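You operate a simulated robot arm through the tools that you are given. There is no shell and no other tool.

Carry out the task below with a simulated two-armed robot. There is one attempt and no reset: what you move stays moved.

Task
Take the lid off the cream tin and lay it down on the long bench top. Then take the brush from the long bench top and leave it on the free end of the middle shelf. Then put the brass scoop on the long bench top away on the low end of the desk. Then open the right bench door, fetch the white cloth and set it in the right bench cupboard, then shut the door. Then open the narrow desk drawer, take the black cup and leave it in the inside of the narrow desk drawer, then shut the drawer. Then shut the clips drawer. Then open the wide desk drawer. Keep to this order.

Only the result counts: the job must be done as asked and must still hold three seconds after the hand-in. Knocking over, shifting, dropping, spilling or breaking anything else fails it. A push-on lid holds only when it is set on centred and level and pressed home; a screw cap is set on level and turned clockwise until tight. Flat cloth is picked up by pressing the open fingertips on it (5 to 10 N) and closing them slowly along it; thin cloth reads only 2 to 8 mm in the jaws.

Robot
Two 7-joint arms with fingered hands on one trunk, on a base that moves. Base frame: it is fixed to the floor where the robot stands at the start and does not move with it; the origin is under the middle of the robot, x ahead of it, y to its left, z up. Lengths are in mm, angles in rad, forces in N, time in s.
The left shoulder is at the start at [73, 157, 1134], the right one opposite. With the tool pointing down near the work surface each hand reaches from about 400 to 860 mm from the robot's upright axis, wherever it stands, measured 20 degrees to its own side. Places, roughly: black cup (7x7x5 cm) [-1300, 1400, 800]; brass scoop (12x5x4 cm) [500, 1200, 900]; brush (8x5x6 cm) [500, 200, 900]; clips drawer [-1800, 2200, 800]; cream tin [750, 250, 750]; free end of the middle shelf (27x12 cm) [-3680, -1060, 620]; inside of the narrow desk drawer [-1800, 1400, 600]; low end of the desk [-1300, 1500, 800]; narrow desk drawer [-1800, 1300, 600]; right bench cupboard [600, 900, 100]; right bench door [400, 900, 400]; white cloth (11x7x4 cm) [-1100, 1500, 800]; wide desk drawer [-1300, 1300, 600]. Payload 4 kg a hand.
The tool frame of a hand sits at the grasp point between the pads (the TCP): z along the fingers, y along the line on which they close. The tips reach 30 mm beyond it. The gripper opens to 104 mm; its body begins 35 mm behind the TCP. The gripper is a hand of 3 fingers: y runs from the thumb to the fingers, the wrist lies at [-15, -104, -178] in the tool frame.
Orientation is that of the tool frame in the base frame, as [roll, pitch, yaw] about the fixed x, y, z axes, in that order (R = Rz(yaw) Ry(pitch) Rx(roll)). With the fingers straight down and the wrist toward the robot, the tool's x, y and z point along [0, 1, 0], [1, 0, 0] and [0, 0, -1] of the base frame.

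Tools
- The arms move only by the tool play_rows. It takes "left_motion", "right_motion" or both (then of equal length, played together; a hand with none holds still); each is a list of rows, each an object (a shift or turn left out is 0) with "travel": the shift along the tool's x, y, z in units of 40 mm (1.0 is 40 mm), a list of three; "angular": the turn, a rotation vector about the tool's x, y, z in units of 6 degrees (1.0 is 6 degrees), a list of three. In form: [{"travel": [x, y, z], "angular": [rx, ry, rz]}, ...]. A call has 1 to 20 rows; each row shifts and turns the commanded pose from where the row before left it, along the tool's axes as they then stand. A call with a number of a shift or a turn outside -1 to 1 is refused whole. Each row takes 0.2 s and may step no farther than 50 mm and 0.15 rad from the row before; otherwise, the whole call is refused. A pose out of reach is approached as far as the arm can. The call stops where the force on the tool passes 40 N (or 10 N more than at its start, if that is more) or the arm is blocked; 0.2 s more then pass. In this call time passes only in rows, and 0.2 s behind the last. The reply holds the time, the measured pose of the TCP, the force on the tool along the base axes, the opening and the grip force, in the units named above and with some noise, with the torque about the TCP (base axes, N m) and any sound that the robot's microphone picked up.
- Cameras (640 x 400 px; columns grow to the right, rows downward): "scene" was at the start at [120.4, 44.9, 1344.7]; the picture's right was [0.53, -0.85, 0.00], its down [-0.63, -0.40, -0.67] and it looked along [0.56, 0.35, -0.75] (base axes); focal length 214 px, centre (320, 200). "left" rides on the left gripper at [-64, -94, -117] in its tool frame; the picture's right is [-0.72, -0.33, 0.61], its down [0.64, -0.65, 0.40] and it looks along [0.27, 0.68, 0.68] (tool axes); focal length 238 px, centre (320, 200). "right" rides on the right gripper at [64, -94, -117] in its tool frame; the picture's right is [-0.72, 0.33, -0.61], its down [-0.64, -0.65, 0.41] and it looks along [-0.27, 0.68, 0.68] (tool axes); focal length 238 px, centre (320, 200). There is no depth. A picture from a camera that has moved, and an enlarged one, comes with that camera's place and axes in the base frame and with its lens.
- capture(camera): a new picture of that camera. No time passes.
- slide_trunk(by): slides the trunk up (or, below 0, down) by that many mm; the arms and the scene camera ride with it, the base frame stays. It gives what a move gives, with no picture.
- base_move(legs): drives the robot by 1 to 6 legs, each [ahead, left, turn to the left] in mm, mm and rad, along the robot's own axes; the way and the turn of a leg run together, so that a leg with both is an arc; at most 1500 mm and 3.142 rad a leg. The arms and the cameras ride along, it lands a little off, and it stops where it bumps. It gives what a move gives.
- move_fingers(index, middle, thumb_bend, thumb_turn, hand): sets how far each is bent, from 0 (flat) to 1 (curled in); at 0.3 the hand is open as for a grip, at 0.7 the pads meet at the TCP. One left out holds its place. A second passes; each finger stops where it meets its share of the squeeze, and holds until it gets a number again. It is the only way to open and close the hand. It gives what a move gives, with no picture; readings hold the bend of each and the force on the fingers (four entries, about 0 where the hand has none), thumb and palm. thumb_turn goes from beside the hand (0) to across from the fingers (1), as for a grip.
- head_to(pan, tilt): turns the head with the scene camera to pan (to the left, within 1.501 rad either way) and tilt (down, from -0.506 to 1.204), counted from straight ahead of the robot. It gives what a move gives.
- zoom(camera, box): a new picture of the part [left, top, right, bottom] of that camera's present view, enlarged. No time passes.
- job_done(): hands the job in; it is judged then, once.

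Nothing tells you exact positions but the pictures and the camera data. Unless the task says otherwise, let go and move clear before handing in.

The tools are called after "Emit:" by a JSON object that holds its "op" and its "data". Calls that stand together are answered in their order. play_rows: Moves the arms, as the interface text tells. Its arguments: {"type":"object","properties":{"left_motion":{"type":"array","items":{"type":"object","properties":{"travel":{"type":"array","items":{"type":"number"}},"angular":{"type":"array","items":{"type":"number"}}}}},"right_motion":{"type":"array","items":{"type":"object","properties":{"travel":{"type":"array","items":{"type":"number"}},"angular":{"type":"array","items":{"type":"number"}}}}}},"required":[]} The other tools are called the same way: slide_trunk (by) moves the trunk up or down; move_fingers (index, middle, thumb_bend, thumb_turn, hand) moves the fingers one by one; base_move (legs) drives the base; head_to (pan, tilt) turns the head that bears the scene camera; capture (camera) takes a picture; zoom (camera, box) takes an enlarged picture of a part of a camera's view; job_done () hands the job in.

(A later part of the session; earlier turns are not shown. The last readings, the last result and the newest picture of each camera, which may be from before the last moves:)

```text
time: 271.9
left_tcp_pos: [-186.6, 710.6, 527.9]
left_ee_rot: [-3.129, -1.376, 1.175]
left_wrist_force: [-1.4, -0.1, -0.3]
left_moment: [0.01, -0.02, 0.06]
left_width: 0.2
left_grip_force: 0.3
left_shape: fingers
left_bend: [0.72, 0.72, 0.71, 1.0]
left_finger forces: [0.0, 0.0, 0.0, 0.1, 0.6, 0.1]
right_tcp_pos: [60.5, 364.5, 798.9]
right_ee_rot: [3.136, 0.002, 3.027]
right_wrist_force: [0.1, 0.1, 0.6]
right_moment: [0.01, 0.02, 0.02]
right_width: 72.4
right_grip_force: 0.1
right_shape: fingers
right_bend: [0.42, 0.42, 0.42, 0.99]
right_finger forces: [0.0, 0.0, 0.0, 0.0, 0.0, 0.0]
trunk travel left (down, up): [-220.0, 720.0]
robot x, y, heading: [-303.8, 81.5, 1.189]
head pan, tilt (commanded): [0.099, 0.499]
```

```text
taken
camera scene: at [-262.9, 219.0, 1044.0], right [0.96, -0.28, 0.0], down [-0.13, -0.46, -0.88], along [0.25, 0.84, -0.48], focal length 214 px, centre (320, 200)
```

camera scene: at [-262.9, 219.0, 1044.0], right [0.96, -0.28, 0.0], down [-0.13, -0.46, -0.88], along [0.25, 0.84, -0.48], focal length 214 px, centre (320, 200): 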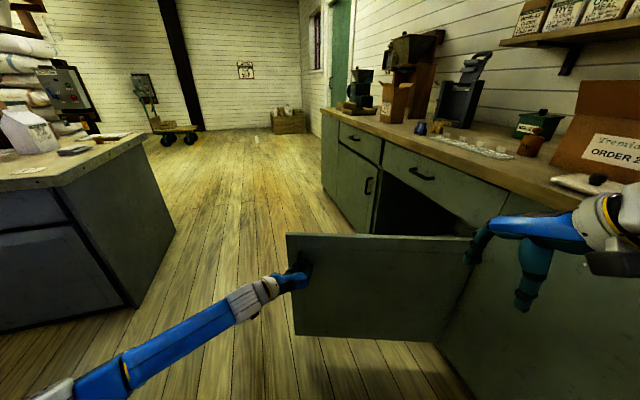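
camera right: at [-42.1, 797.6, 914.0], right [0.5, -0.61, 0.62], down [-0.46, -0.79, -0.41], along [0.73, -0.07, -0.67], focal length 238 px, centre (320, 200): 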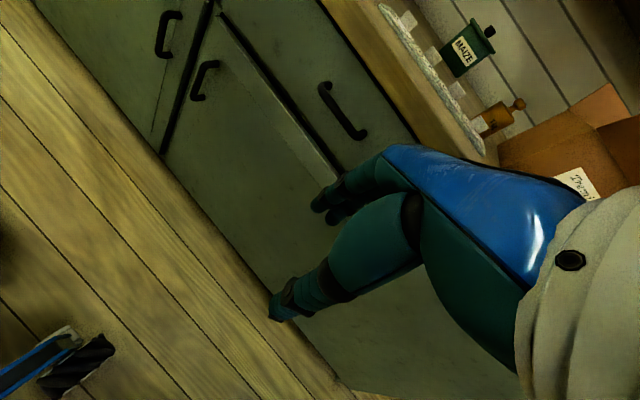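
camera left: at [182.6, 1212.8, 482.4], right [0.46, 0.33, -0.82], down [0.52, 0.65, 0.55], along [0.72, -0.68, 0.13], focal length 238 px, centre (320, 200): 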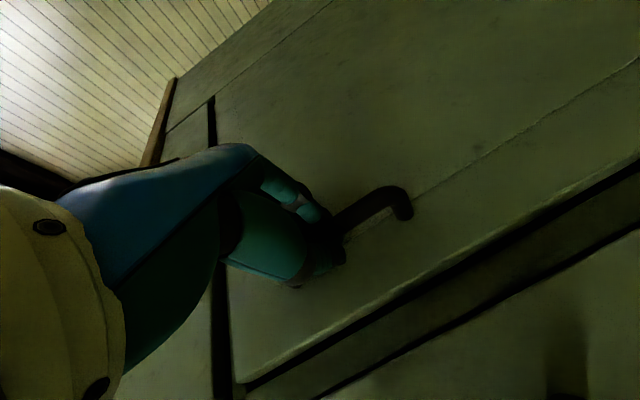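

71° open. One more, smaller arc to bring it to about 83°, watching the clearance of my right arm to the bench.

Emit:
{"op": "base_move", "data": {"legs": [[-86, -138, 0.2]]}}

Emit:
{"op": "capture", "data": {"camera": "scene"}}

```text
time: 273.3
left_tcp_pos: [-205.4, 601.0, 527.5]
left_ee_rot: [-3.138, -1.377, 1.384]
left_wrist_force: [-2.8, 0.5, 0.2]
left_moment: [0.01, 0.04, 0.0]
left_width: 0.0
left_grip_force: 2.0
left_shape: fingers
left_bend: [0.72, 0.72, 0.71, 1.0]
left_finger forces: [0.0, 0.0, 0.1, 0.1, 3.2, 0.0]
right_tcp_pos: [103.7, 310.6, 799.6]
right_ee_rot: [3.135, 0.004, -3.055]
right_wrist_force: [0.4, 0.0, 0.6]
right_moment: [0.0, -0.01, -0.02]
right_width: 72.6
right_grip_force: 0.1
right_shape: fingers
right_bend: [0.42, 0.42, 0.42, 0.99]
right_finger forces: [0.0, 0.0, 0.1, 0.0, 0.0, 0.0]
trunk travel left (down, up): [-220.0, 720.0]
robot x, y, heading: [-198.9, -37.8, 1.385]
head pan, tilt (commanded): [0.099, 0.499]
```

```text
taken
camera scene: at [-182.7, 102.8, 1044.0], right [1.0, -0.08, 0.0], down [-0.04, -0.48, -0.88], along [0.07, 0.87, -0.48], focal length 214 px, centre (320, 200)
```

scene: 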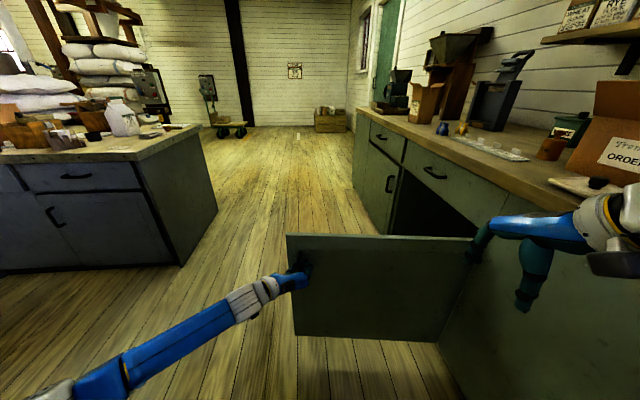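

The door stands open at about 82°. I'll open the left hand, back it off from the handle, and return it to its travel posture.

Emit:
{"op": "move_fingers", "data": {"hand": "left", "index": 0.35, "middle": 0.35, "thumb_bend": 0.35}}

Emit:
{"op": "play_rows", "data": {"left_motion": [{"travel": [0, 0, -0.5]}, {"travel": [0, 0, -0.8]}, {"travel": [0, 0, -0.8]}, {"travel": [0, 0, -0.8]}]}}

Emit:
{"op": "capture", "data": {"camera": "scene"}}

```text
time: 274.3
left_tcp_pos: [-203.8, 601.5, 528.5]
left_ee_rot: [-3.137, -1.377, 1.383]
left_wrist_force: [0.2, 0.9, 0.0]
left_moment: [0.02, 0.0, -0.01]
left_width: 90.1
left_grip_force: 0.0
left_shape: fingers
left_bend: [0.35, 0.35, 0.35, 0.98]
left_finger forces: [0.0, 0.0, 0.0, 0.0, 0.0, 0.0]
right_tcp_pos: [106.7, 311.4, 799.7]
right_ee_rot: [3.135, 0.002, -3.056]
right_wrist_force: [-0.3, -0.2, 1.3]
right_moment: [0.0, -0.02, -0.03]
right_width: 72.1
right_grip_force: 0.1
right_shape: fingers
right_bend: [0.42, 0.42, 0.42, 0.99]
right_finger forces: [0.1, 0.0, 0.0, 0.0, 0.0, 0.0]
trunk travel left (down, up): [-220.0, 720.0]
robot x, y, heading: [-197.4, -37.7, 1.385]
head pan, tilt (commanded): [0.099, 0.499]
```

```text
time: 275.3
left_tcp_pos: [-223.8, 486.8, 552.2]
left_ee_rot: [-3.14, -1.379, 1.385]
left_wrist_force: [-1.1, 0.0, -0.5]
left_moment: [0.02, -0.03, 0.0]
left_width: 90.2
left_grip_force: 0.1
left_shape: fingers
left_bend: [0.35, 0.35, 0.35, 0.98]
left_finger forces: [0.0, 0.0, 0.1, 0.0, 0.0, 0.0]
right_tcp_pos: [105.5, 309.9, 800.1]
right_ee_rot: [3.134, 0.002, -3.053]
right_wrist_force: [-0.5, 0.3, 0.3]
right_moment: [-0.03, 0.01, 0.0]
right_width: 72.3
right_grip_force: 0.1
right_shape: fingers
right_bend: [0.42, 0.42, 0.42, 0.99]
right_finger forces: [0.0, 0.0, 0.0, 0.1, 0.0, 0.1]
trunk travel left (down, up): [-220.0, 720.0]
robot x, y, heading: [-198.1, -40.5, 1.389]
head pan, tilt (commanded): [0.099, 0.499]
```

```text
taken
camera scene: at [-180.1, 101.9, 1044.1], right [1.0, -0.08, 0.0], down [-0.04, -0.48, -0.88], along [0.07, 0.87, -0.48], focal length 214 px, centre (320, 200)
```

scene: 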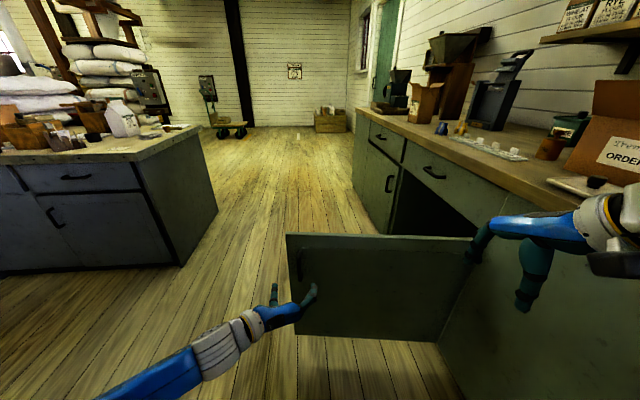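

The door stays open and the hand is clear. I'll raise the trunk and bring the left hand back to its downward posture before driving to fetch the cloth.

Emit:
{"op": "slide_trunk", "data": {"by": 380}}

Emit:
{"op": "play_rows", "data": {"left_motion": [{"angular": [0, -1, 0]}, {"angular": [0, -1, 0]}, {"angular": [0, -1, 0]}, {"angular": [0, -1, 0]}, {"angular": [0, -1, 0]}, {"angular": [0, -1, 0]}, {"angular": [0, -1, 0]}, {"angular": [0, -1, 0]}, {"angular": [0, -1, 0]}, {"angular": [0, -1, 0]}, {"angular": [0, -1, 0]}, {"angular": [0, -1, 0]}, {"angular": [0, -1, 0]}]}}

Emit:
{"op": "play_rows", "data": {"left_motion": [{"travel": [0, 0, -0.3], "angular": [0, 0, -1]}, {"travel": [0, 0, -0.3], "angular": [0, 0, -1]}, {"travel": [0, 0, -0.3], "angular": [0, 0, -1]}, {"travel": [0, 0, -0.3], "angular": [0, 0, -1]}, {"travel": [0, 0, -0.3], "angular": [0, 0, -1]}, {"travel": [0, 0, -0.3], "angular": [0, 0, -1]}, {"travel": [0, 0, -0.3], "angular": [0, 0, -1]}, {"travel": [0, 0, -0.3], "angular": [0, 0, -1]}, {"travel": [0, 0, -0.3], "angular": [0, 0, -1]}, {"travel": [0, 0, -0.3], "angular": [0, 0, -1]}, {"travel": [0, 0, -0.3], "angular": [0, 0, -1]}, {"travel": [0, 0, -0.3], "angular": [0, 0, -1]}, {"travel": [0, 0, -0.3], "angular": [0, 0, -1]}, {"travel": [0, 0, -0.3], "angular": [0, 0, -1]}, {"travel": [0, 0, -0.3], "angular": [0, 0, -1]}]}}

Emit:
{"op": "capture", "data": {"camera": "scene"}}

```text
time: 279.0
left_tcp_pos: [-223.4, 488.4, 932.0]
left_ee_rot: [-3.126, -1.38, 1.373]
left_wrist_force: [-0.9, 0.8, 0.7]
left_moment: [0.01, -0.02, 0.0]
left_width: 90.0
left_grip_force: 0.1
left_shape: fingers
left_bend: [0.35, 0.35, 0.35, 0.98]
left_finger forces: [0.0, 0.0, 0.1, 0.1, 0.0, 0.0]
right_tcp_pos: [106.1, 311.1, 1180.5]
right_ee_rot: [3.132, 0.002, -3.055]
right_wrist_force: [-0.1, 0.1, 0.0]
right_moment: [0.0, 0.03, 0.02]
right_width: 72.2
right_grip_force: 0.0
right_shape: fingers
right_bend: [0.42, 0.42, 0.42, 0.99]
right_finger forces: [0.0, 0.0, 0.0, 0.0, 0.1, 0.0]
trunk travel left (down, up): [-600.0, 340.0]
robot x, y, heading: [-198.1, -35.6, 1.389]
head pan, tilt (commanded): [0.099, 0.499]
```

```text
time: 281.8
left_tcp_pos: [-223.1, 488.4, 932.1]
left_ee_rot: [-3.141, -0.013, 1.387]
left_wrist_force: [0.3, -0.1, -0.4]
left_moment: [-0.01, -0.02, -0.01]
left_width: 90.3
left_grip_force: 0.1
left_shape: fingers
left_bend: [0.35, 0.35, 0.35, 0.98]
left_finger forces: [0.0, 0.0, 0.0, 0.1, 0.1, 0.1]
right_tcp_pos: [106.4, 311.0, 1180.0]
right_ee_rot: [3.132, 0.002, -3.054]
right_wrist_force: [0.5, 0.1, 0.3]
right_moment: [0.02, 0.0, 0.02]
right_width: 72.1
right_grip_force: 0.1
right_shape: fingers
right_bend: [0.42, 0.42, 0.42, 0.99]
right_finger forces: [0.0, 0.0, 0.0, 0.0, 0.1, 0.0]
trunk travel left (down, up): [-600.0, 340.0]
robot x, y, heading: [-198.7, -39.0, 1.388]
head pan, tilt (commanded): [0.099, 0.499]
```

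```text
time: 285.0
left_tcp_pos: [-223.8, 486.4, 1111.4]
left_ee_rot: [3.125, -0.003, 2.96]
left_wrist_force: [-0.7, -1.1, 0.4]
left_moment: [0.01, 0.02, -0.02]
left_width: 90.4
left_grip_force: 0.0
left_shape: fingers
left_bend: [0.35, 0.35, 0.35, 0.98]
left_finger forces: [0.0, 0.0, 0.0, 0.0, 0.0, 0.0]
right_tcp_pos: [106.9, 310.5, 1180.4]
right_ee_rot: [3.134, 0.0, -3.055]
right_wrist_force: [0.4, 0.1, -0.4]
right_moment: [0.02, -0.02, 0.0]
right_width: 72.0
right_grip_force: 0.0
right_shape: fingers
right_bend: [0.42, 0.42, 0.42, 0.99]
right_finger forces: [0.0, 0.0, 0.0, 0.1, 0.0, 0.1]
trunk travel left (down, up): [-600.0, 340.0]
robot x, y, heading: [-199.3, -39.8, 1.387]
head pan, tilt (commanded): [0.099, 0.499]
```

```text
taken
camera scene: at [-178.4, 103.6, 1423.9], right [1.0, -0.08, 0.0], down [-0.04, -0.48, -0.88], along [0.07, 0.87, -0.48], focal length 214 px, centre (320, 200)
```

scene: 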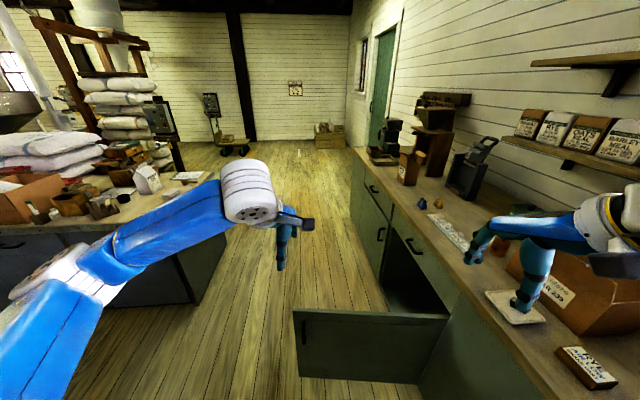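

The path is clear: I'll sidestep left away from the open door, straighten to face +y, and drive up between the door and the desk to the desk's right end.

Emit:
{"op": "base_move", "data": {"legs": [[-73, 393, 0], [0, 0, 0.184], [820, 0, 0], [820, -50, 0]]}}

Emit:
{"op": "head_to", "data": {"pan": 0.6, "tilt": 0.6}}

Emit:
{"op": "capture", "data": {"camera": "scene"}}

```text
time: 296.2
left_tcp_pos: [-660.1, 2102.0, 1110.4]
left_ee_rot: [3.125, -0.003, 3.137]
left_wrist_force: [-0.4, 0.8, -0.7]
left_moment: [0.01, 0.01, -0.01]
left_width: 90.2
left_grip_force: 0.1
left_shape: fingers
left_bend: [0.35, 0.35, 0.35, 0.98]
left_finger forces: [0.0, 0.0, 0.0, 0.0, 0.1, 0.0]
right_tcp_pos: [-303.2, 1989.0, 1179.0]
right_ee_rot: [3.132, 0.003, -2.875]
right_wrist_force: [-0.3, -0.2, -0.4]
right_moment: [0.01, -0.01, 0.01]
right_width: 72.4
right_grip_force: 0.0
right_shape: fingers
right_bend: [0.42, 0.42, 0.42, 0.99]
right_finger forces: [0.0, 0.1, 0.0, 0.1, 0.0, 0.0]
trunk travel left (down, up): [-600.0, 340.0]
robot x, y, heading: [-541.4, 1592.7, 1.561]
head pan, tilt (commanded): [0.099, 0.499]
```

```text
time: 297.1
left_tcp_pos: [-659.2, 2101.2, 1110.9]
left_ee_rot: [3.124, -0.003, 3.137]
left_wrist_force: [-0.5, 0.3, 0.0]
left_moment: [0.02, 0.01, 0.01]
left_width: 90.2
left_grip_force: 0.0
left_shape: fingers
left_bend: [0.35, 0.35, 0.35, 0.98]
left_finger forces: [0.0, 0.0, 0.1, 0.0, 0.0, 0.1]
right_tcp_pos: [-302.2, 1988.4, 1179.4]
right_ee_rot: [3.132, 0.003, -2.874]
right_wrist_force: [-0.1, 0.3, -1.1]
right_moment: [0.01, -0.05, 0.02]
right_width: 72.2
right_grip_force: 0.0
right_shape: fingers
right_bend: [0.42, 0.42, 0.42, 0.99]
right_finger forces: [0.0, 0.1, 0.0, 0.0, 0.1, 0.0]
trunk travel left (down, up): [-600.0, 340.0]
robot x, y, heading: [-540.4, 1592.2, 1.563]
head pan, tilt (commanded): [0.6, 0.6]
```

```text
taken
camera scene: at [-587.7, 1717.7, 1414.9], right [0.83, 0.56, 0.0], down [0.32, -0.47, -0.82], along [-0.46, 0.68, -0.57], focal length 214 px, centre (320, 200)
```

scene: 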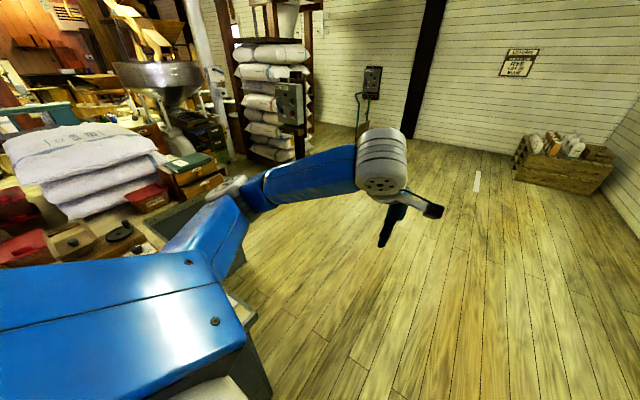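

Turning left to face the desk's end.

Emit:
{"op": "base_move", "data": {"legs": [[0, 0, 1.578]]}}

Emit:
{"op": "head_to", "data": {"pan": 0.1, "tilt": 0.85}}

Emit:
{"op": "play_rows", "data": {"left_motion": [{}, {}, {}, {}, {}]}}

Emit:
{"op": "capture", "data": {"camera": "scene"}}

Emit:
{"op": "capture", "data": {"camera": "left"}}

```text
time: 301.3
left_tcp_pos: [-1050.5, 1471.3, 1111.2]
left_ee_rot: [3.125, -0.003, -1.573]
left_wrist_force: [-0.3, -0.6, -0.1]
left_moment: [0.01, 0.0, -0.01]
left_width: 90.2
left_grip_force: 0.0
left_shape: fingers
left_bend: [0.35, 0.35, 0.35, 0.98]
left_finger forces: [0.1, 0.0, 0.0, 0.0, 0.0, 0.0]
right_tcp_pos: [-937.2, 1827.7, 1179.6]
right_ee_rot: [3.131, 0.002, -1.299]
right_wrist_force: [-0.1, 0.2, 0.2]
right_moment: [0.03, -0.01, 0.0]
right_width: 72.3
right_grip_force: 0.0
right_shape: fingers
right_bend: [0.42, 0.42, 0.42, 0.99]
right_finger forces: [0.1, 0.0, 0.0, 0.1, 0.1, 0.1]
trunk travel left (down, up): [-600.0, 340.0]
robot x, y, heading: [-540.7, 1594.7, 3.145]
head pan, tilt (commanded): [0.6, 0.6]
```

```text
time: 302.3
left_tcp_pos: [-1048.7, 1469.9, 1110.9]
left_ee_rot: [3.123, -0.003, -1.571]
left_wrist_force: [0.1, 0.0, -1.0]
left_moment: [0.0, 0.0, -0.03]
left_width: 90.3
left_grip_force: 0.0
left_shape: fingers
left_bend: [0.35, 0.35, 0.35, 0.98]
left_finger forces: [0.1, 0.1, 0.0, 0.0, 0.0, 0.0]
right_tcp_pos: [-936.4, 1826.9, 1180.2]
right_ee_rot: [3.133, 0.001, -1.3]
right_wrist_force: [-0.4, -0.5, -0.9]
right_moment: [-0.01, 0.02, -0.03]
right_width: 72.4
right_grip_force: 0.1
right_shape: fingers
right_bend: [0.42, 0.42, 0.42, 0.99]
right_finger forces: [0.0, 0.1, 0.0, 0.0, 0.0, 0.0]
trunk travel left (down, up): [-600.0, 340.0]
robot x, y, heading: [-537.7, 1594.8, 3.141]
head pan, tilt (commanded): [0.099, 0.85]
```

```text
time: 303.5
left_tcp_pos: [-1048.6, 1470.8, 1111.6]
left_ee_rot: [3.122, -0.005, -1.573]
left_wrist_force: [-0.4, 0.1, 0.4]
left_moment: [-0.04, 0.02, -0.01]
left_width: 90.4
left_grip_force: 0.0
left_shape: fingers
left_bend: [0.35, 0.35, 0.35, 0.98]
left_finger forces: [0.0, 0.1, 0.0, 0.0, 0.0, 0.0]
right_tcp_pos: [-937.0, 1826.6, 1180.2]
right_ee_rot: [3.132, 0.003, -1.3]
right_wrist_force: [0.1, -0.9, 0.5]
right_moment: [-0.03, 0.0, -0.03]
right_width: 72.3
right_grip_force: 0.0
right_shape: fingers
right_bend: [0.42, 0.42, 0.42, 0.99]
right_finger forces: [0.0, 0.0, 0.0, 0.1, 0.0, 0.0]
trunk travel left (down, up): [-600.0, 340.0]
robot x, y, heading: [-539.1, 1592.8, 3.144]
head pan, tilt (commanded): [0.099, 0.85]
```

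```text
taken
camera scene: at [-669.7, 1584.8, 1394.0], right [-0.1, 1.0, 0.0], down [0.75, 0.07, -0.66], along [-0.66, -0.07, -0.75], focal length 214 px, centre (320, 200)
```

scene: 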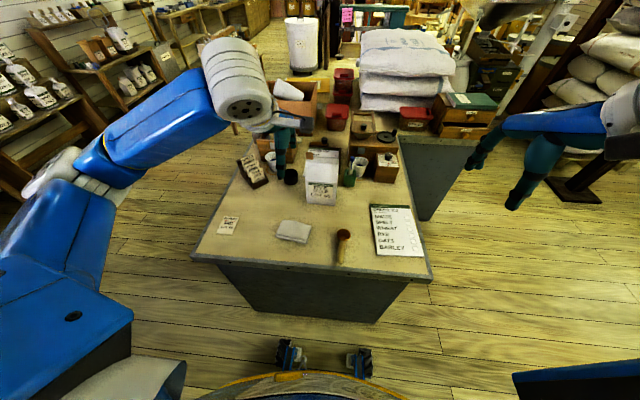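

```text
taken
camera left: at [-954.0, 1533.7, 1226.4], right [0.32, 0.72, -0.62], down [0.64, -0.64, -0.41], along [-0.7, -0.27, -0.66], focal length 238 px, centre (320, 200)
```

left: 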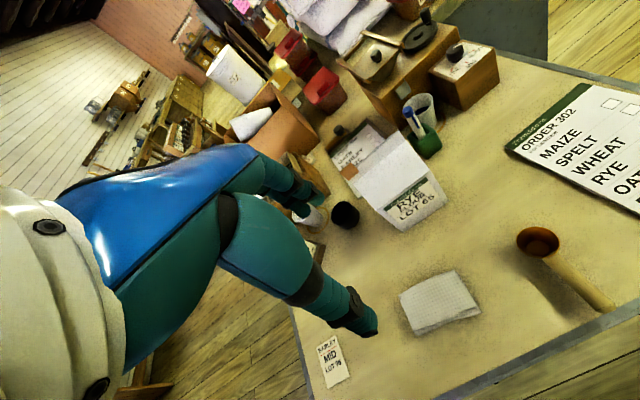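

The cloth is at about [-1058, 1456], roughly 102 × 63 mm, turned by 10°. I'll align the left hand with its short side, open wide, and lower the trunk.

Emit:
{"op": "move_fingers", "data": {"hand": "left", "index": 0.32, "middle": 0.32, "thumb_bend": 0.32}}

Emit:
{"op": "play_rows", "data": {"left_motion": [{"travel": [0.37, 0.235, 0], "angular": [0, 0, 0.85]}, {"travel": [0, 0, 0], "angular": [0, 0, 0.85]}]}}

Emit:
{"op": "slide_trunk", "data": {"by": -230}}

Emit:
{"op": "capture", "data": {"camera": "left"}}

Emit:
{"op": "capture", "data": {"camera": "scene"}}

```text
time: 304.5
left_tcp_pos: [-1049.1, 1470.0, 1111.2]
left_ee_rot: [3.123, -0.002, -1.572]
left_wrist_force: [-1.1, 1.4, -0.4]
left_moment: [0.0, -0.04, -0.01]
left_width: 97.4
left_grip_force: 0.1
left_shape: fingers
left_bend: [0.32, 0.32, 0.32, 0.98]
left_finger forces: [0.0, 0.0, 0.0, 0.0, 0.0, 0.0]
right_tcp_pos: [-937.7, 1827.2, 1179.7]
right_ee_rot: [3.132, 0.003, -1.301]
right_wrist_force: [-0.2, -0.1, -0.1]
right_moment: [-0.02, -0.02, 0.01]
right_width: 72.5
right_grip_force: 0.1
right_shape: fingers
right_bend: [0.42, 0.42, 0.42, 0.99]
right_finger forces: [0.1, 0.1, 0.0, 0.1, 0.1, 0.0]
trunk travel left (down, up): [-600.0, 340.0]
robot x, y, heading: [-536.7, 1593.6, 3.142]
head pan, tilt (commanded): [0.099, 0.85]
```

```text
time: 305.1
left_tcp_pos: [-1057.9, 1453.5, 1112.2]
left_ee_rot: [3.123, -0.005, -1.75]
left_wrist_force: [-0.4, 0.3, -0.6]
left_moment: [-0.03, 0.01, 0.0]
left_width: 97.5
left_grip_force: 0.0
left_shape: fingers
left_bend: [0.32, 0.32, 0.32, 0.98]
left_finger forces: [0.1, 0.0, 0.0, 0.0, 0.1, 0.0]
right_tcp_pos: [-937.7, 1825.8, 1180.1]
right_ee_rot: [3.13, 0.003, -1.301]
right_wrist_force: [0.6, 0.4, 0.9]
right_moment: [-0.03, 0.01, 0.02]
right_width: 72.1
right_grip_force: 0.1
right_shape: fingers
right_bend: [0.42, 0.42, 0.42, 0.99]
right_finger forces: [0.1, 0.1, 0.0, 0.0, 0.0, 0.0]
trunk travel left (down, up): [-600.0, 340.0]
robot x, y, heading: [-540.2, 1586.2, 3.138]
head pan, tilt (commanded): [0.099, 0.85]
```

```text
time: 307.5
left_tcp_pos: [-1058.1, 1454.4, 880.7]
left_ee_rot: [3.121, -0.007, -1.751]
left_wrist_force: [-0.6, -0.1, 0.1]
left_moment: [-0.02, 0.0, 0.0]
left_width: 97.5
left_grip_force: 0.0
left_shape: fingers
left_bend: [0.32, 0.32, 0.32, 0.98]
left_finger forces: [0.0, 0.0, 0.1, 0.1, 0.0, 0.1]
right_tcp_pos: [-935.8, 1825.7, 950.5]
right_ee_rot: [3.131, 0.003, -1.301]
right_wrist_force: [0.8, 0.6, -0.1]
right_moment: [-0.04, -0.02, 0.01]
right_width: 72.4
right_grip_force: 0.0
right_shape: fingers
right_bend: [0.42, 0.42, 0.42, 0.99]
right_finger forces: [0.1, 0.0, 0.0, 0.0, 0.1, 0.0]
trunk travel left (down, up): [-370.0, 570.0]
robot x, y, heading: [-538.4, 1591.2, 3.141]
head pan, tilt (commanded): [0.099, 0.85]
```

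```text
taken
camera left: at [-953.1, 1500.3, 996.1], right [0.44, 0.65, -0.62], down [0.52, -0.75, -0.41], along [-0.73, -0.14, -0.66], focal length 238 px, centre (320, 200)
```

left: 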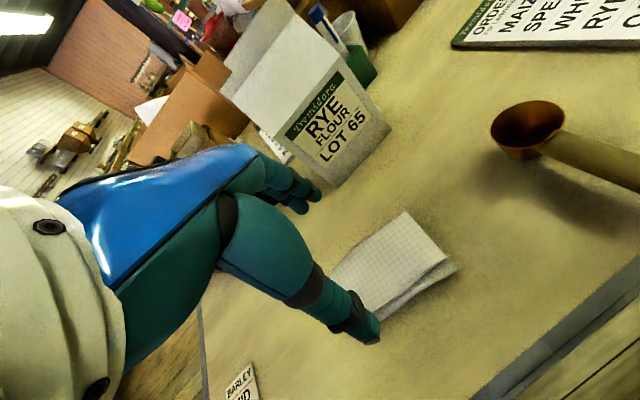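

```text
taken
camera scene: at [-669.1, 1584.5, 1164.0], right [-0.1, 1.0, 0.0], down [0.75, 0.07, -0.66], along [-0.66, -0.07, -0.75], focal length 214 px, centre (320, 200)
```

scene: 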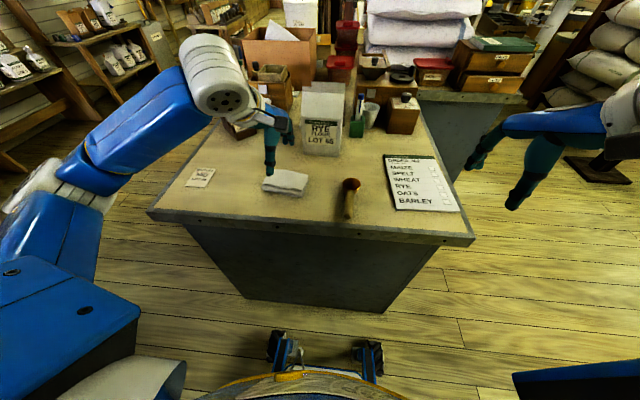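

The cloth is centred under the hand and the fingers have room before the carton. Descending over it.

Emit:
{"op": "play_rows", "data": {"left_motion": [{"travel": [-0.12, 0, 0.7]}, {"travel": [0, 0, 0.7]}, {"travel": [0, 0, 0.5]}]}}

Emit:
{"op": "zoom", "data": {"camera": "left", "box": [240, 140, 500, 360]}}

Emit:
{"op": "zoom", "data": {"camera": "scene", "box": [220, 90, 360, 220]}}

```text
time: 308.3
left_tcp_pos: [-1059.2, 1460.8, 807.4]
left_ee_rot: [3.122, -0.006, -1.751]
left_wrist_force: [0.0, -0.4, 0.4]
left_moment: [-0.01, -0.04, -0.01]
left_width: 97.6
left_grip_force: 0.0
left_shape: fingers
left_bend: [0.32, 0.32, 0.32, 0.98]
left_finger forces: [0.1, 0.0, 0.0, 0.0, 0.0, 0.1]
right_tcp_pos: [-936.1, 1827.1, 950.6]
right_ee_rot: [3.131, 0.0, -1.299]
right_wrist_force: [0.7, 0.1, -0.3]
right_moment: [0.01, 0.0, -0.01]
right_width: 72.2
right_grip_force: 0.1
right_shape: fingers
right_bend: [0.42, 0.42, 0.42, 0.99]
right_finger forces: [0.1, 0.0, 0.1, 0.1, 0.0, 0.0]
trunk travel left (down, up): [-370.0, 570.0]
robot x, y, heading: [-539.8, 1593.0, 3.147]
head pan, tilt (commanded): [0.099, 0.85]
```

```text
1.82 times, centred on (370, 250) of left
camera zoom: at [-954.6, 1506.6, 921.2], right [0.44, 0.65, -0.62], down [0.52, -0.75, -0.41], along [-0.73, -0.14, -0.66], focal length 433 px, centre (229, 109)
```

zoom: 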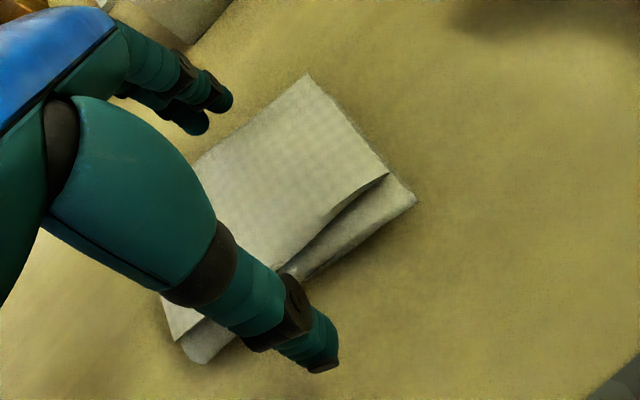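

```text
3.08 times, centred on (290, 155) of scene
camera zoom: at [-669.4, 1584.3, 1164.0], right [-0.1, 1.0, 0.0], down [0.75, 0.07, -0.66], along [-0.66, -0.07, -0.75], focal length 660 px, centre (412, 338)
```

zoom: 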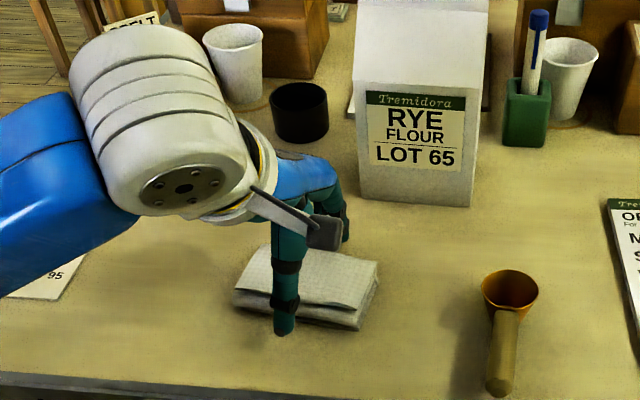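

The folded cloth lies between thumb and fingers. Lowering a bit more so the tips reach near the desk, then closing slowly.

Emit:
{"op": "play_rows", "data": {"left_motion": [{"travel": [0, 0, 0.25]}, {"travel": [0, 0, 0.2]}]}}

Emit:
{"op": "move_fingers", "data": {"hand": "left", "index": 0.46, "middle": 0.46, "thumb_bend": 0.46}}

Emit:
{"op": "zoom", "data": {"camera": "left", "box": [240, 140, 500, 360]}}

```text
time: 308.9
left_tcp_pos: [-1057.1, 1461.1, 789.4]
left_ee_rot: [3.119, -0.007, -1.752]
left_wrist_force: [0.6, -1.1, 6.2]
left_moment: [-0.03, 0.24, 0.01]
left_width: 97.9
left_grip_force: 2.9
left_shape: fingers
left_bend: [0.32, 0.31, 0.32, 0.98]
left_finger forces: [0.0, 4.7, 0.0, 0.0, 1.2, 0.0]
right_tcp_pos: [-935.9, 1826.3, 951.4]
right_ee_rot: [3.13, 0.002, -1.3]
right_wrist_force: [-0.1, -0.5, 0.9]
right_moment: [0.01, -0.01, 0.0]
right_width: 72.4
right_grip_force: 0.1
right_shape: fingers
right_bend: [0.42, 0.42, 0.42, 0.99]
right_finger forces: [0.1, 0.0, 0.0, 0.0, 0.0, 0.1]
trunk travel left (down, up): [-370.0, 570.0]
robot x, y, heading: [-538.0, 1593.2, 3.141]
head pan, tilt (commanded): [0.099, 0.85]
```

```text
time: 309.9
left_tcp_pos: [-1058.1, 1461.7, 792.8]
left_ee_rot: [3.116, -0.007, -1.749]
left_wrist_force: [-5.6, -0.2, 29.1]
left_moment: [-0.02, 0.76, -0.01]
left_width: 72.0
left_grip_force: 17.4
left_shape: fingers
left_bend: [0.44, 0.36, 0.42, 1.0]
left_finger forces: [3.4, 19.1, 0.0, 0.0, 13.1, 0.1]
right_tcp_pos: [-934.0, 1827.5, 951.1]
right_ee_rot: [3.13, 0.002, -1.3]
right_wrist_force: [0.1, 0.4, 0.4]
right_moment: [0.02, -0.02, 0.01]
right_width: 72.3
right_grip_force: 0.1
right_shape: fingers
right_bend: [0.42, 0.42, 0.42, 0.99]
right_finger forces: [0.0, 0.0, 0.0, 0.0, 0.1, 0.1]
trunk travel left (down, up): [-370.0, 570.0]
robot x, y, heading: [-535.9, 1589.8, 3.138]
head pan, tilt (commanded): [0.099, 0.85]
```

```text
1.82 times, centred on (370, 250) of left
camera zoom: at [-951.8, 1507.4, 905.3], right [0.43, 0.65, -0.63], down [0.52, -0.75, -0.42], along [-0.74, -0.14, -0.66], focal length 433 px, centre (229, 109)
```

zoom: 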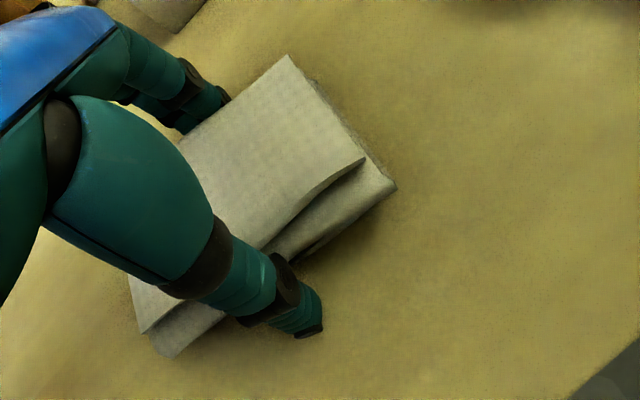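

The tips press on the desk as they curl (29 N). I'll raise the hand a few millimetres and go on closing.

Emit:
{"op": "play_rows", "data": {"left_motion": [{"travel": [0, 0, -0.12]}, {"travel": [0, 0, -0.12]}]}}

Emit:
{"op": "move_fingers", "data": {"hand": "left", "index": 0.52, "middle": 0.52, "thumb_bend": 0.52}}

Emit:
{"op": "zoom", "data": {"camera": "left", "box": [240, 140, 500, 360]}}

```text
time: 310.5
left_tcp_pos: [-1057.3, 1459.4, 793.9]
left_ee_rot: [3.134, -0.008, -1.75]
left_wrist_force: [-0.3, 0.3, 1.2]
left_moment: [0.02, 0.07, -0.03]
left_width: 71.0
left_grip_force: 4.7
left_shape: fingers
left_bend: [0.43, 0.44, 0.43, 0.99]
left_finger forces: [4.3, 1.4, 0.0, 0.1, 4.3, 0.0]
right_tcp_pos: [-936.7, 1827.3, 949.9]
right_ee_rot: [3.131, 0.003, -1.301]
right_wrist_force: [-0.2, -0.2, -0.1]
right_moment: [0.0, 0.01, -0.01]
right_width: 72.1
right_grip_force: 0.0
right_shape: fingers
right_bend: [0.42, 0.42, 0.42, 0.99]
right_finger forces: [0.1, 0.1, 0.0, 0.0, 0.1, 0.0]
trunk travel left (down, up): [-370.0, 570.0]
robot x, y, heading: [-538.8, 1589.2, 3.143]
head pan, tilt (commanded): [0.099, 0.85]
```

```text
time: 311.5
left_tcp_pos: [-1059.4, 1460.6, 796.4]
left_ee_rot: [3.126, -0.008, -1.75]
left_wrist_force: [-0.3, -0.2, -0.4]
left_moment: [0.01, -0.01, -0.03]
left_width: 68.2
left_grip_force: 12.7
left_shape: fingers
left_bend: [0.45, 0.48, 0.45, 0.99]
left_finger forces: [8.4, 3.9, 0.1, 0.1, 12.6, 0.1]
right_tcp_pos: [-936.2, 1827.6, 950.3]
right_ee_rot: [3.131, 0.001, -1.3]
right_wrist_force: [0.0, -0.7, -0.1]
right_moment: [-0.01, 0.0, 0.01]
right_width: 72.5
right_grip_force: 0.0
right_shape: fingers
right_bend: [0.42, 0.42, 0.42, 0.99]
right_finger forces: [0.0, 0.1, 0.0, 0.0, 0.0, 0.0]
trunk travel left (down, up): [-370.0, 570.0]
robot x, y, heading: [-541.4, 1588.3, 3.143]
head pan, tilt (commanded): [0.099, 0.85]
```

```text
1.82 times, centred on (370, 250) of left
camera zoom: at [-953.7, 1505.7, 911.9], right [0.44, 0.65, -0.62], down [0.52, -0.75, -0.41], along [-0.73, -0.14, -0.66], focal length 433 px, centre (229, 109)
```

zoom: 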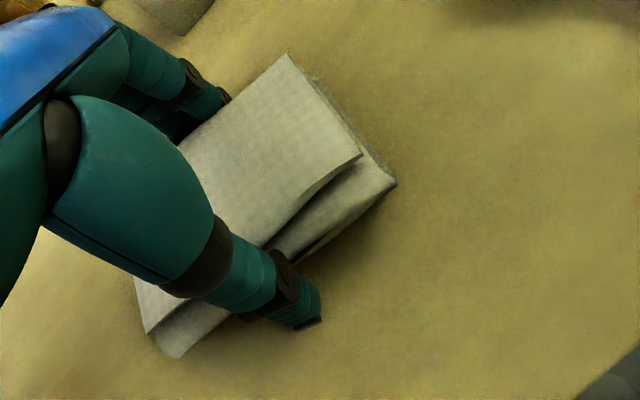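

The cloth is gripped (12.7 N at 68 mm). A slightly firmer squeeze, then a careful lift.

Emit:
{"op": "move_fingers", "data": {"hand": "left", "index": 0.58, "middle": 0.6, "thumb_bend": 0.58}}

Emit:
{"op": "play_rows", "data": {"left_motion": [{"travel": [0, 0, -0.2]}, {"travel": [0, 0, -0.4]}, {"travel": [0, 0, -0.6]}]}}

Emit:
{"op": "capture", "data": {"camera": "left"}}

Emit:
{"op": "zoom", "data": {"camera": "scene", "box": [220, 90, 360, 220]}}

```text
time: 312.5
left_tcp_pos: [-1057.4, 1460.2, 796.9]
left_ee_rot: [3.122, -0.006, -1.75]
left_wrist_force: [0.0, -0.3, 0.0]
left_moment: [0.03, -0.05, 0.01]
left_width: 66.7
left_grip_force: 20.5
left_shape: fingers
left_bend: [0.46, 0.51, 0.45, 0.99]
left_finger forces: [11.5, 8.4, 0.0, 0.0, 20.4, 0.1]
right_tcp_pos: [-936.9, 1825.3, 950.8]
right_ee_rot: [3.13, 0.001, -1.3]
right_wrist_force: [0.3, 0.8, 0.4]
right_moment: [-0.01, 0.01, 0.01]
right_width: 72.2
right_grip_force: 0.1
right_shape: fingers
right_bend: [0.42, 0.42, 0.42, 0.99]
right_finger forces: [0.0, 0.0, 0.0, 0.0, 0.1, 0.1]
trunk travel left (down, up): [-370.0, 570.0]
robot x, y, heading: [-539.8, 1589.7, 3.144]
head pan, tilt (commanded): [0.099, 0.85]
```

```text
time: 313.3
left_tcp_pos: [-1056.3, 1461.0, 846.5]
left_ee_rot: [3.124, -0.007, -1.75]
left_wrist_force: [0.3, -0.1, -0.4]
left_moment: [0.01, 0.0, 0.01]
left_width: 66.3
left_grip_force: 20.0
left_shape: fingers
left_bend: [0.47, 0.51, 0.45, 0.99]
left_finger forces: [11.5, 8.3, 0.0, 0.1, 20.3, 0.1]
right_tcp_pos: [-936.1, 1827.1, 950.5]
right_ee_rot: [3.131, 0.0, -1.301]
right_wrist_force: [0.2, -1.0, 0.3]
right_moment: [0.02, 0.03, 0.03]
right_width: 72.2
right_grip_force: 0.1
right_shape: fingers
right_bend: [0.42, 0.42, 0.42, 0.99]
right_finger forces: [0.0, 0.0, 0.0, 0.1, 0.1, 0.0]
trunk travel left (down, up): [-370.0, 570.0]
robot x, y, heading: [-543.1, 1590.2, 3.144]
head pan, tilt (commanded): [0.099, 0.85]
```

```text
taken
camera left: at [-952.4, 1507.0, 960.2], right [0.44, 0.65, -0.62], down [0.52, -0.75, -0.41], along [-0.73, -0.14, -0.66], focal length 238 px, centre (320, 200)
```

left: 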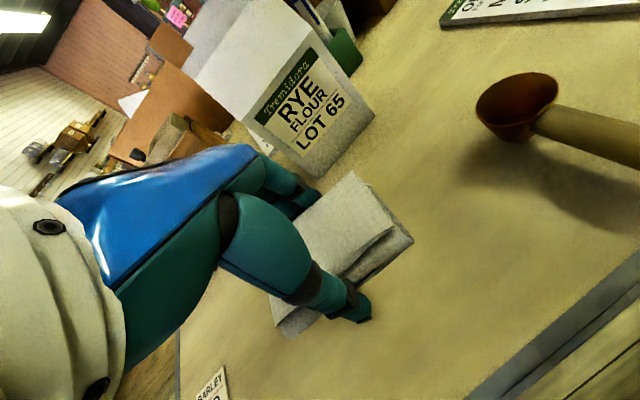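

```text
3.08 times, centred on (290, 155) of scene
camera zoom: at [-669.1, 1584.8, 1164.0], right [-0.1, 1.0, 0.0], down [0.75, 0.07, -0.66], along [-0.66, -0.07, -0.75], focal length 660 px, centre (412, 338)
```

zoom: 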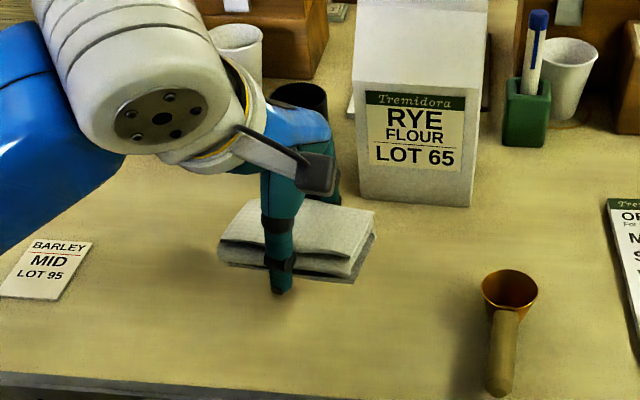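

The cloth lifts well. Thinking ahead, though, the cupboard is better reached with the right arm (the left elbow would foul the bench frame), so I'll set the cloth back where it was and take it with the right hand instead.

Emit:
{"op": "play_rows", "data": {"left_motion": [{"travel": [0, 0, 0.6]}, {"travel": [0, 0, 0.4]}, {"travel": [0, 0, 0.15]}]}}

Emit:
{"op": "move_fingers", "data": {"hand": "left", "index": 0.4, "middle": 0.4, "thumb_bend": 0.4}}

Emit:
{"op": "play_rows", "data": {"left_motion": [{"travel": [0, 0, -0.15]}, {}]}}

Emit:
{"op": "move_fingers", "data": {"hand": "left", "index": 0.31, "middle": 0.31, "thumb_bend": 0.31}}

Emit:
{"op": "play_rows", "data": {"left_motion": [{"travel": [0, 0, -0.3]}, {"travel": [0, 0, -0.7]}, {"travel": [0, 0, -0.9]}, {"travel": [0, 0, -0.9]}]}}

Emit:
{"op": "capture", "data": {"camera": "left"}}

```text
time: 314.1
left_tcp_pos: [-1059.0, 1458.7, 800.3]
left_ee_rot: [3.123, -0.005, -1.751]
left_wrist_force: [0.6, 0.2, -0.6]
left_moment: [-0.02, -0.02, -0.04]
left_width: 66.7
left_grip_force: 19.8
left_shape: fingers
left_bend: [0.47, 0.51, 0.45, 0.99]
left_finger forces: [11.5, 8.3, 0.0, 0.0, 20.3, 0.1]
right_tcp_pos: [-937.0, 1827.6, 951.1]
right_ee_rot: [3.131, 0.002, -1.3]
right_wrist_force: [-0.1, 0.6, -0.6]
right_moment: [0.0, -0.03, 0.01]
right_width: 72.2
right_grip_force: 0.1
right_shape: fingers
right_bend: [0.42, 0.42, 0.42, 0.99]
right_finger forces: [0.1, 0.0, 0.0, 0.1, 0.0, 0.0]
trunk travel left (down, up): [-370.0, 570.0]
robot x, y, heading: [-536.7, 1589.6, 3.141]
head pan, tilt (commanded): [0.099, 0.85]
```

```text
time: 315.1
left_tcp_pos: [-1058.5, 1458.5, 798.8]
left_ee_rot: [3.124, -0.009, -1.749]
left_wrist_force: [-0.8, 0.1, 0.2]
left_moment: [0.0, 0.02, 0.01]
left_width: 77.9
left_grip_force: 0.1
left_shape: fingers
left_bend: [0.4, 0.4, 0.4, 0.99]
left_finger forces: [0.1, 0.0, 0.0, 0.0, 0.0, 0.0]
right_tcp_pos: [-935.6, 1826.9, 950.8]
right_ee_rot: [3.133, 0.001, -1.301]
right_wrist_force: [0.0, -0.4, 0.6]
right_moment: [0.01, 0.0, 0.0]
right_width: 72.6
right_grip_force: 0.0
right_shape: fingers
right_bend: [0.42, 0.42, 0.42, 0.99]
right_finger forces: [0.0, 0.1, 0.1, 0.0, 0.1, 0.0]
trunk travel left (down, up): [-370.0, 570.0]
robot x, y, heading: [-542.1, 1593.7, 3.14]
head pan, tilt (commanded): [0.099, 0.85]
```

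```text
time: 315.7
left_tcp_pos: [-1057.1, 1458.7, 804.9]
left_ee_rot: [3.124, -0.008, -1.751]
left_wrist_force: [0.0, 0.2, 0.8]
left_moment: [0.04, 0.03, -0.01]
left_width: 77.7
left_grip_force: 0.1
left_shape: fingers
left_bend: [0.4, 0.4, 0.4, 0.99]
left_finger forces: [0.0, 0.1, 0.0, 0.0, 0.1, 0.0]
right_tcp_pos: [-937.2, 1826.7, 950.2]
right_ee_rot: [3.133, 0.003, -1.3]
right_wrist_force: [0.2, 0.2, 0.1]
right_moment: [-0.02, -0.02, -0.01]
right_width: 72.4
right_grip_force: 0.0
right_shape: fingers
right_bend: [0.42, 0.42, 0.42, 0.99]
right_finger forces: [0.0, 0.0, 0.0, 0.1, 0.1, 0.1]
trunk travel left (down, up): [-370.0, 570.0]
robot x, y, heading: [-544.7, 1588.2, 3.141]
head pan, tilt (commanded): [0.099, 0.85]
```

```text
time: 316.7
left_tcp_pos: [-1057.1, 1458.8, 804.5]
left_ee_rot: [3.124, -0.007, -1.75]
left_wrist_force: [-0.6, 0.4, -0.4]
left_moment: [0.02, -0.01, 0.0]
left_width: 100.3
left_grip_force: 0.0
left_shape: fingers
left_bend: [0.31, 0.31, 0.31, 0.98]
left_finger forces: [0.0, 0.1, 0.0, 0.0, 0.1, 0.0]
right_tcp_pos: [-937.0, 1827.1, 948.5]
right_ee_rot: [3.133, 0.001, -1.3]
right_wrist_force: [0.0, 0.0, -0.3]
right_moment: [-0.01, -0.01, -0.02]
right_width: 72.2
right_grip_force: 0.1
right_shape: fingers
right_bend: [0.42, 0.42, 0.42, 0.99]
right_finger forces: [0.0, 0.1, 0.1, 0.0, 0.0, 0.0]
trunk travel left (down, up): [-370.0, 570.0]
robot x, y, heading: [-544.6, 1592.4, 3.145]
head pan, tilt (commanded): [0.099, 0.85]
```

```text
time: 317.7
left_tcp_pos: [-1053.9, 1458.9, 916.6]
left_ee_rot: [3.123, -0.007, -1.75]
left_wrist_force: [0.2, -0.4, -0.6]
left_moment: [-0.04, -0.01, -0.02]
left_width: 100.6
left_grip_force: 0.0
left_shape: fingers
left_bend: [0.31, 0.31, 0.31, 0.98]
left_finger forces: [0.0, 0.0, 0.1, 0.1, 0.0, 0.1]
right_tcp_pos: [-936.5, 1828.4, 950.4]
right_ee_rot: [3.129, 0.001, -1.301]
right_wrist_force: [-0.1, 0.1, -0.7]
right_moment: [-0.01, 0.0, 0.03]
right_width: 72.3
right_grip_force: 0.0
right_shape: fingers
right_bend: [0.42, 0.42, 0.42, 0.99]
right_finger forces: [0.0, 0.1, 0.1, 0.1, 0.1, 0.1]
trunk travel left (down, up): [-370.0, 570.0]
robot x, y, heading: [-540.1, 1589.2, 3.14]
head pan, tilt (commanded): [0.099, 0.85]
```

```text
taken
camera left: at [-950.0, 1505.3, 1031.2], right [0.44, 0.65, -0.62], down [0.52, -0.75, -0.41], along [-0.73, -0.14, -0.66], focal length 238 px, centre (320, 200)
```

left: 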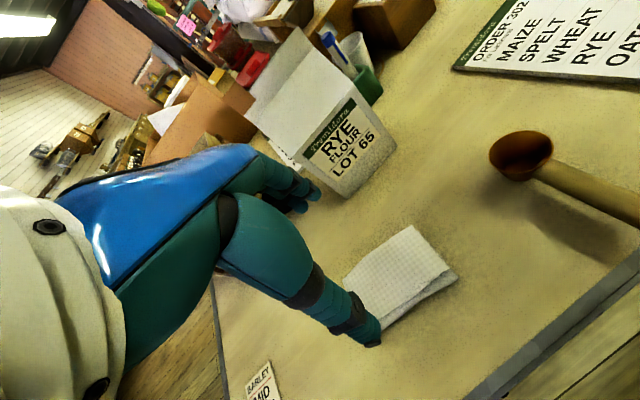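

The cloth is back on the desk. I'll tuck the left hand in close, shift the base 280 mm to the left, and align the right hand with the cloth.

Emit:
{"op": "play_rows", "data": {"left_motion": [{"travel": [0.5, -0.85, -0.5], "angular": [0, 0, -0.34]}, {"travel": [0.5, -0.85, -0.5], "angular": [0, 0, -0.34]}, {"travel": [0.5, -0.85, -0.5], "angular": [0, 0, -0.34]}, {"travel": [0.5, -0.85, -0.5], "angular": [0, 0, -0.34]}, {"travel": [0.5, -0.85, -0.5], "angular": [0, 0, -0.34]}]}}

Emit:
{"op": "base_move", "data": {"legs": [[0, 280, 0]]}}

Emit:
{"op": "move_fingers", "data": {"hand": "right", "index": 0.32, "middle": 0.32, "thumb_bend": 0.32}}

Emit:
{"op": "play_rows", "data": {"right_motion": [{"angular": [0, 0, 0.9]}, {"angular": [0, 0, 0.9]}, {"angular": [0, 0, 0.9]}, {"angular": [0, 0, 0.8]}, {"angular": [0, 0, 0.8]}]}}

Emit:
{"op": "capture", "data": {"camera": "scene"}}

Emit:
{"op": "capture", "data": {"camera": "right"}}

```text
time: 318.9
left_tcp_pos: [-892.7, 1340.8, 1015.7]
left_ee_rot: [3.121, -0.003, -1.572]
left_wrist_force: [0.5, -0.3, -0.4]
left_moment: [0.01, -0.02, 0.01]
left_width: 100.5
left_grip_force: 0.0
left_shape: fingers
left_bend: [0.31, 0.31, 0.31, 0.98]
left_finger forces: [0.0, 0.0, 0.0, 0.0, 0.0, 0.0]
right_tcp_pos: [-935.9, 1826.1, 950.1]
right_ee_rot: [3.13, 0.003, -1.301]
right_wrist_force: [0.1, 0.1, 1.0]
right_moment: [0.0, -0.01, 0.02]
right_width: 72.3
right_grip_force: 0.0
right_shape: fingers
right_bend: [0.42, 0.42, 0.42, 0.99]
right_finger forces: [0.1, 0.0, 0.0, 0.1, 0.0, 0.0]
trunk travel left (down, up): [-370.0, 570.0]
robot x, y, heading: [-543.8, 1589.0, 3.142]
head pan, tilt (commanded): [0.099, 0.85]
```

```text
time: 320.8
left_tcp_pos: [-896.1, 1070.6, 1016.6]
left_ee_rot: [3.122, -0.008, -1.575]
left_wrist_force: [-0.5, -0.6, -0.2]
left_moment: [-0.01, 0.04, 0.0]
left_width: 100.4
left_grip_force: 0.1
left_shape: fingers
left_bend: [0.31, 0.31, 0.31, 0.98]
left_finger forces: [0.1, 0.1, 0.0, 0.1, 0.1, 0.1]
right_tcp_pos: [-936.6, 1554.0, 948.1]
right_ee_rot: [3.128, 0.0, -1.302]
right_wrist_force: [0.9, 0.3, 0.4]
right_moment: [-0.02, -0.02, -0.04]
right_width: 72.1
right_grip_force: 0.1
right_shape: fingers
right_bend: [0.42, 0.42, 0.42, 0.99]
right_finger forces: [0.0, 0.0, 0.0, 0.0, 0.0, 0.0]
trunk travel left (down, up): [-370.0, 570.0]
robot x, y, heading: [-538.9, 1312.2, 3.137]
head pan, tilt (commanded): [0.099, 0.85]
```

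```text
time: 321.8
left_tcp_pos: [-894.9, 1062.1, 1014.4]
left_ee_rot: [3.122, 0.0, -1.572]
left_wrist_force: [0.0, 0.2, 0.4]
left_moment: [0.01, 0.02, 0.05]
left_width: 100.4
left_grip_force: 0.0
left_shape: fingers
left_bend: [0.31, 0.31, 0.31, 0.98]
left_finger forces: [0.0, 0.0, 0.0, 0.1, 0.0, 0.0]
right_tcp_pos: [-936.8, 1547.0, 951.1]
right_ee_rot: [3.13, 0.006, -1.301]
right_wrist_force: [0.9, 0.0, -0.2]
right_moment: [0.0, 0.0, -0.02]
right_width: 97.8
right_grip_force: 0.0
right_shape: fingers
right_bend: [0.32, 0.32, 0.32, 0.98]
right_finger forces: [0.0, 0.0, 0.0, 0.1, 0.0, 0.1]
trunk travel left (down, up): [-370.0, 570.0]
robot x, y, heading: [-542.1, 1310.3, 3.141]
head pan, tilt (commanded): [0.099, 0.85]
```

```text
time: 323.0
left_tcp_pos: [-896.4, 1064.8, 1014.7]
left_ee_rot: [3.122, 0.001, -1.574]
left_wrist_force: [-0.1, 0.2, -0.4]
left_moment: [0.01, 0.0, -0.03]
left_width: 100.5
left_grip_force: 0.0
left_shape: fingers
left_bend: [0.31, 0.31, 0.31, 0.98]
left_finger forces: [0.0, 0.1, 0.0, 0.0, 0.1, 0.0]
right_tcp_pos: [-936.0, 1549.2, 949.5]
right_ee_rot: [3.129, -0.003, -1.753]
right_wrist_force: [-0.7, -0.4, -0.4]
right_moment: [-0.03, 0.02, 0.01]
right_width: 97.9
right_grip_force: 0.0
right_shape: fingers
right_bend: [0.32, 0.32, 0.32, 0.98]
right_finger forces: [0.1, 0.0, 0.0, 0.1, 0.1, 0.0]
trunk travel left (down, up): [-370.0, 570.0]
robot x, y, heading: [-540.2, 1316.0, 3.142]
head pan, tilt (commanded): [0.099, 0.85]
```

```text
taken
camera scene: at [-668.9, 1305.8, 1164.0], right [-0.1, 1.0, 0.0], down [0.75, 0.07, -0.66], along [-0.66, -0.06, -0.75], focal length 214 px, centre (320, 200)
```

scene: 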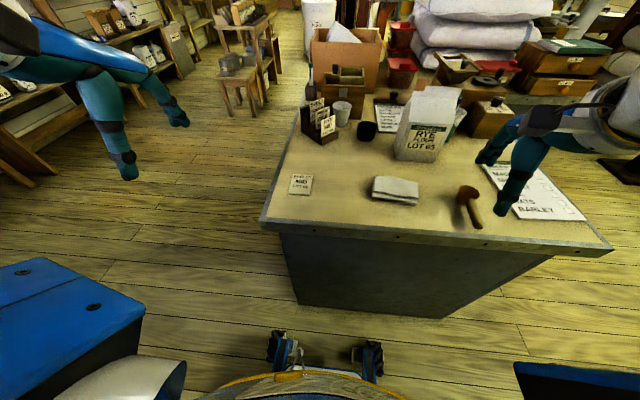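

```text
taken
camera right: at [-854.5, 1468.7, 1065.7], right [-0.18, 0.77, 0.62], down [0.75, 0.51, -0.41], along [-0.63, 0.39, -0.67], focal length 238 px, centre (320, 200)
```

right: 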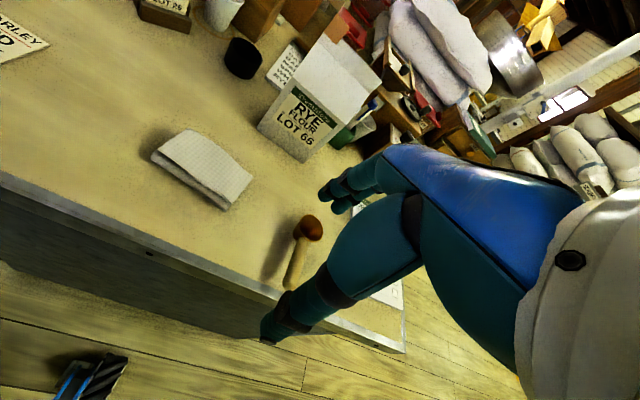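

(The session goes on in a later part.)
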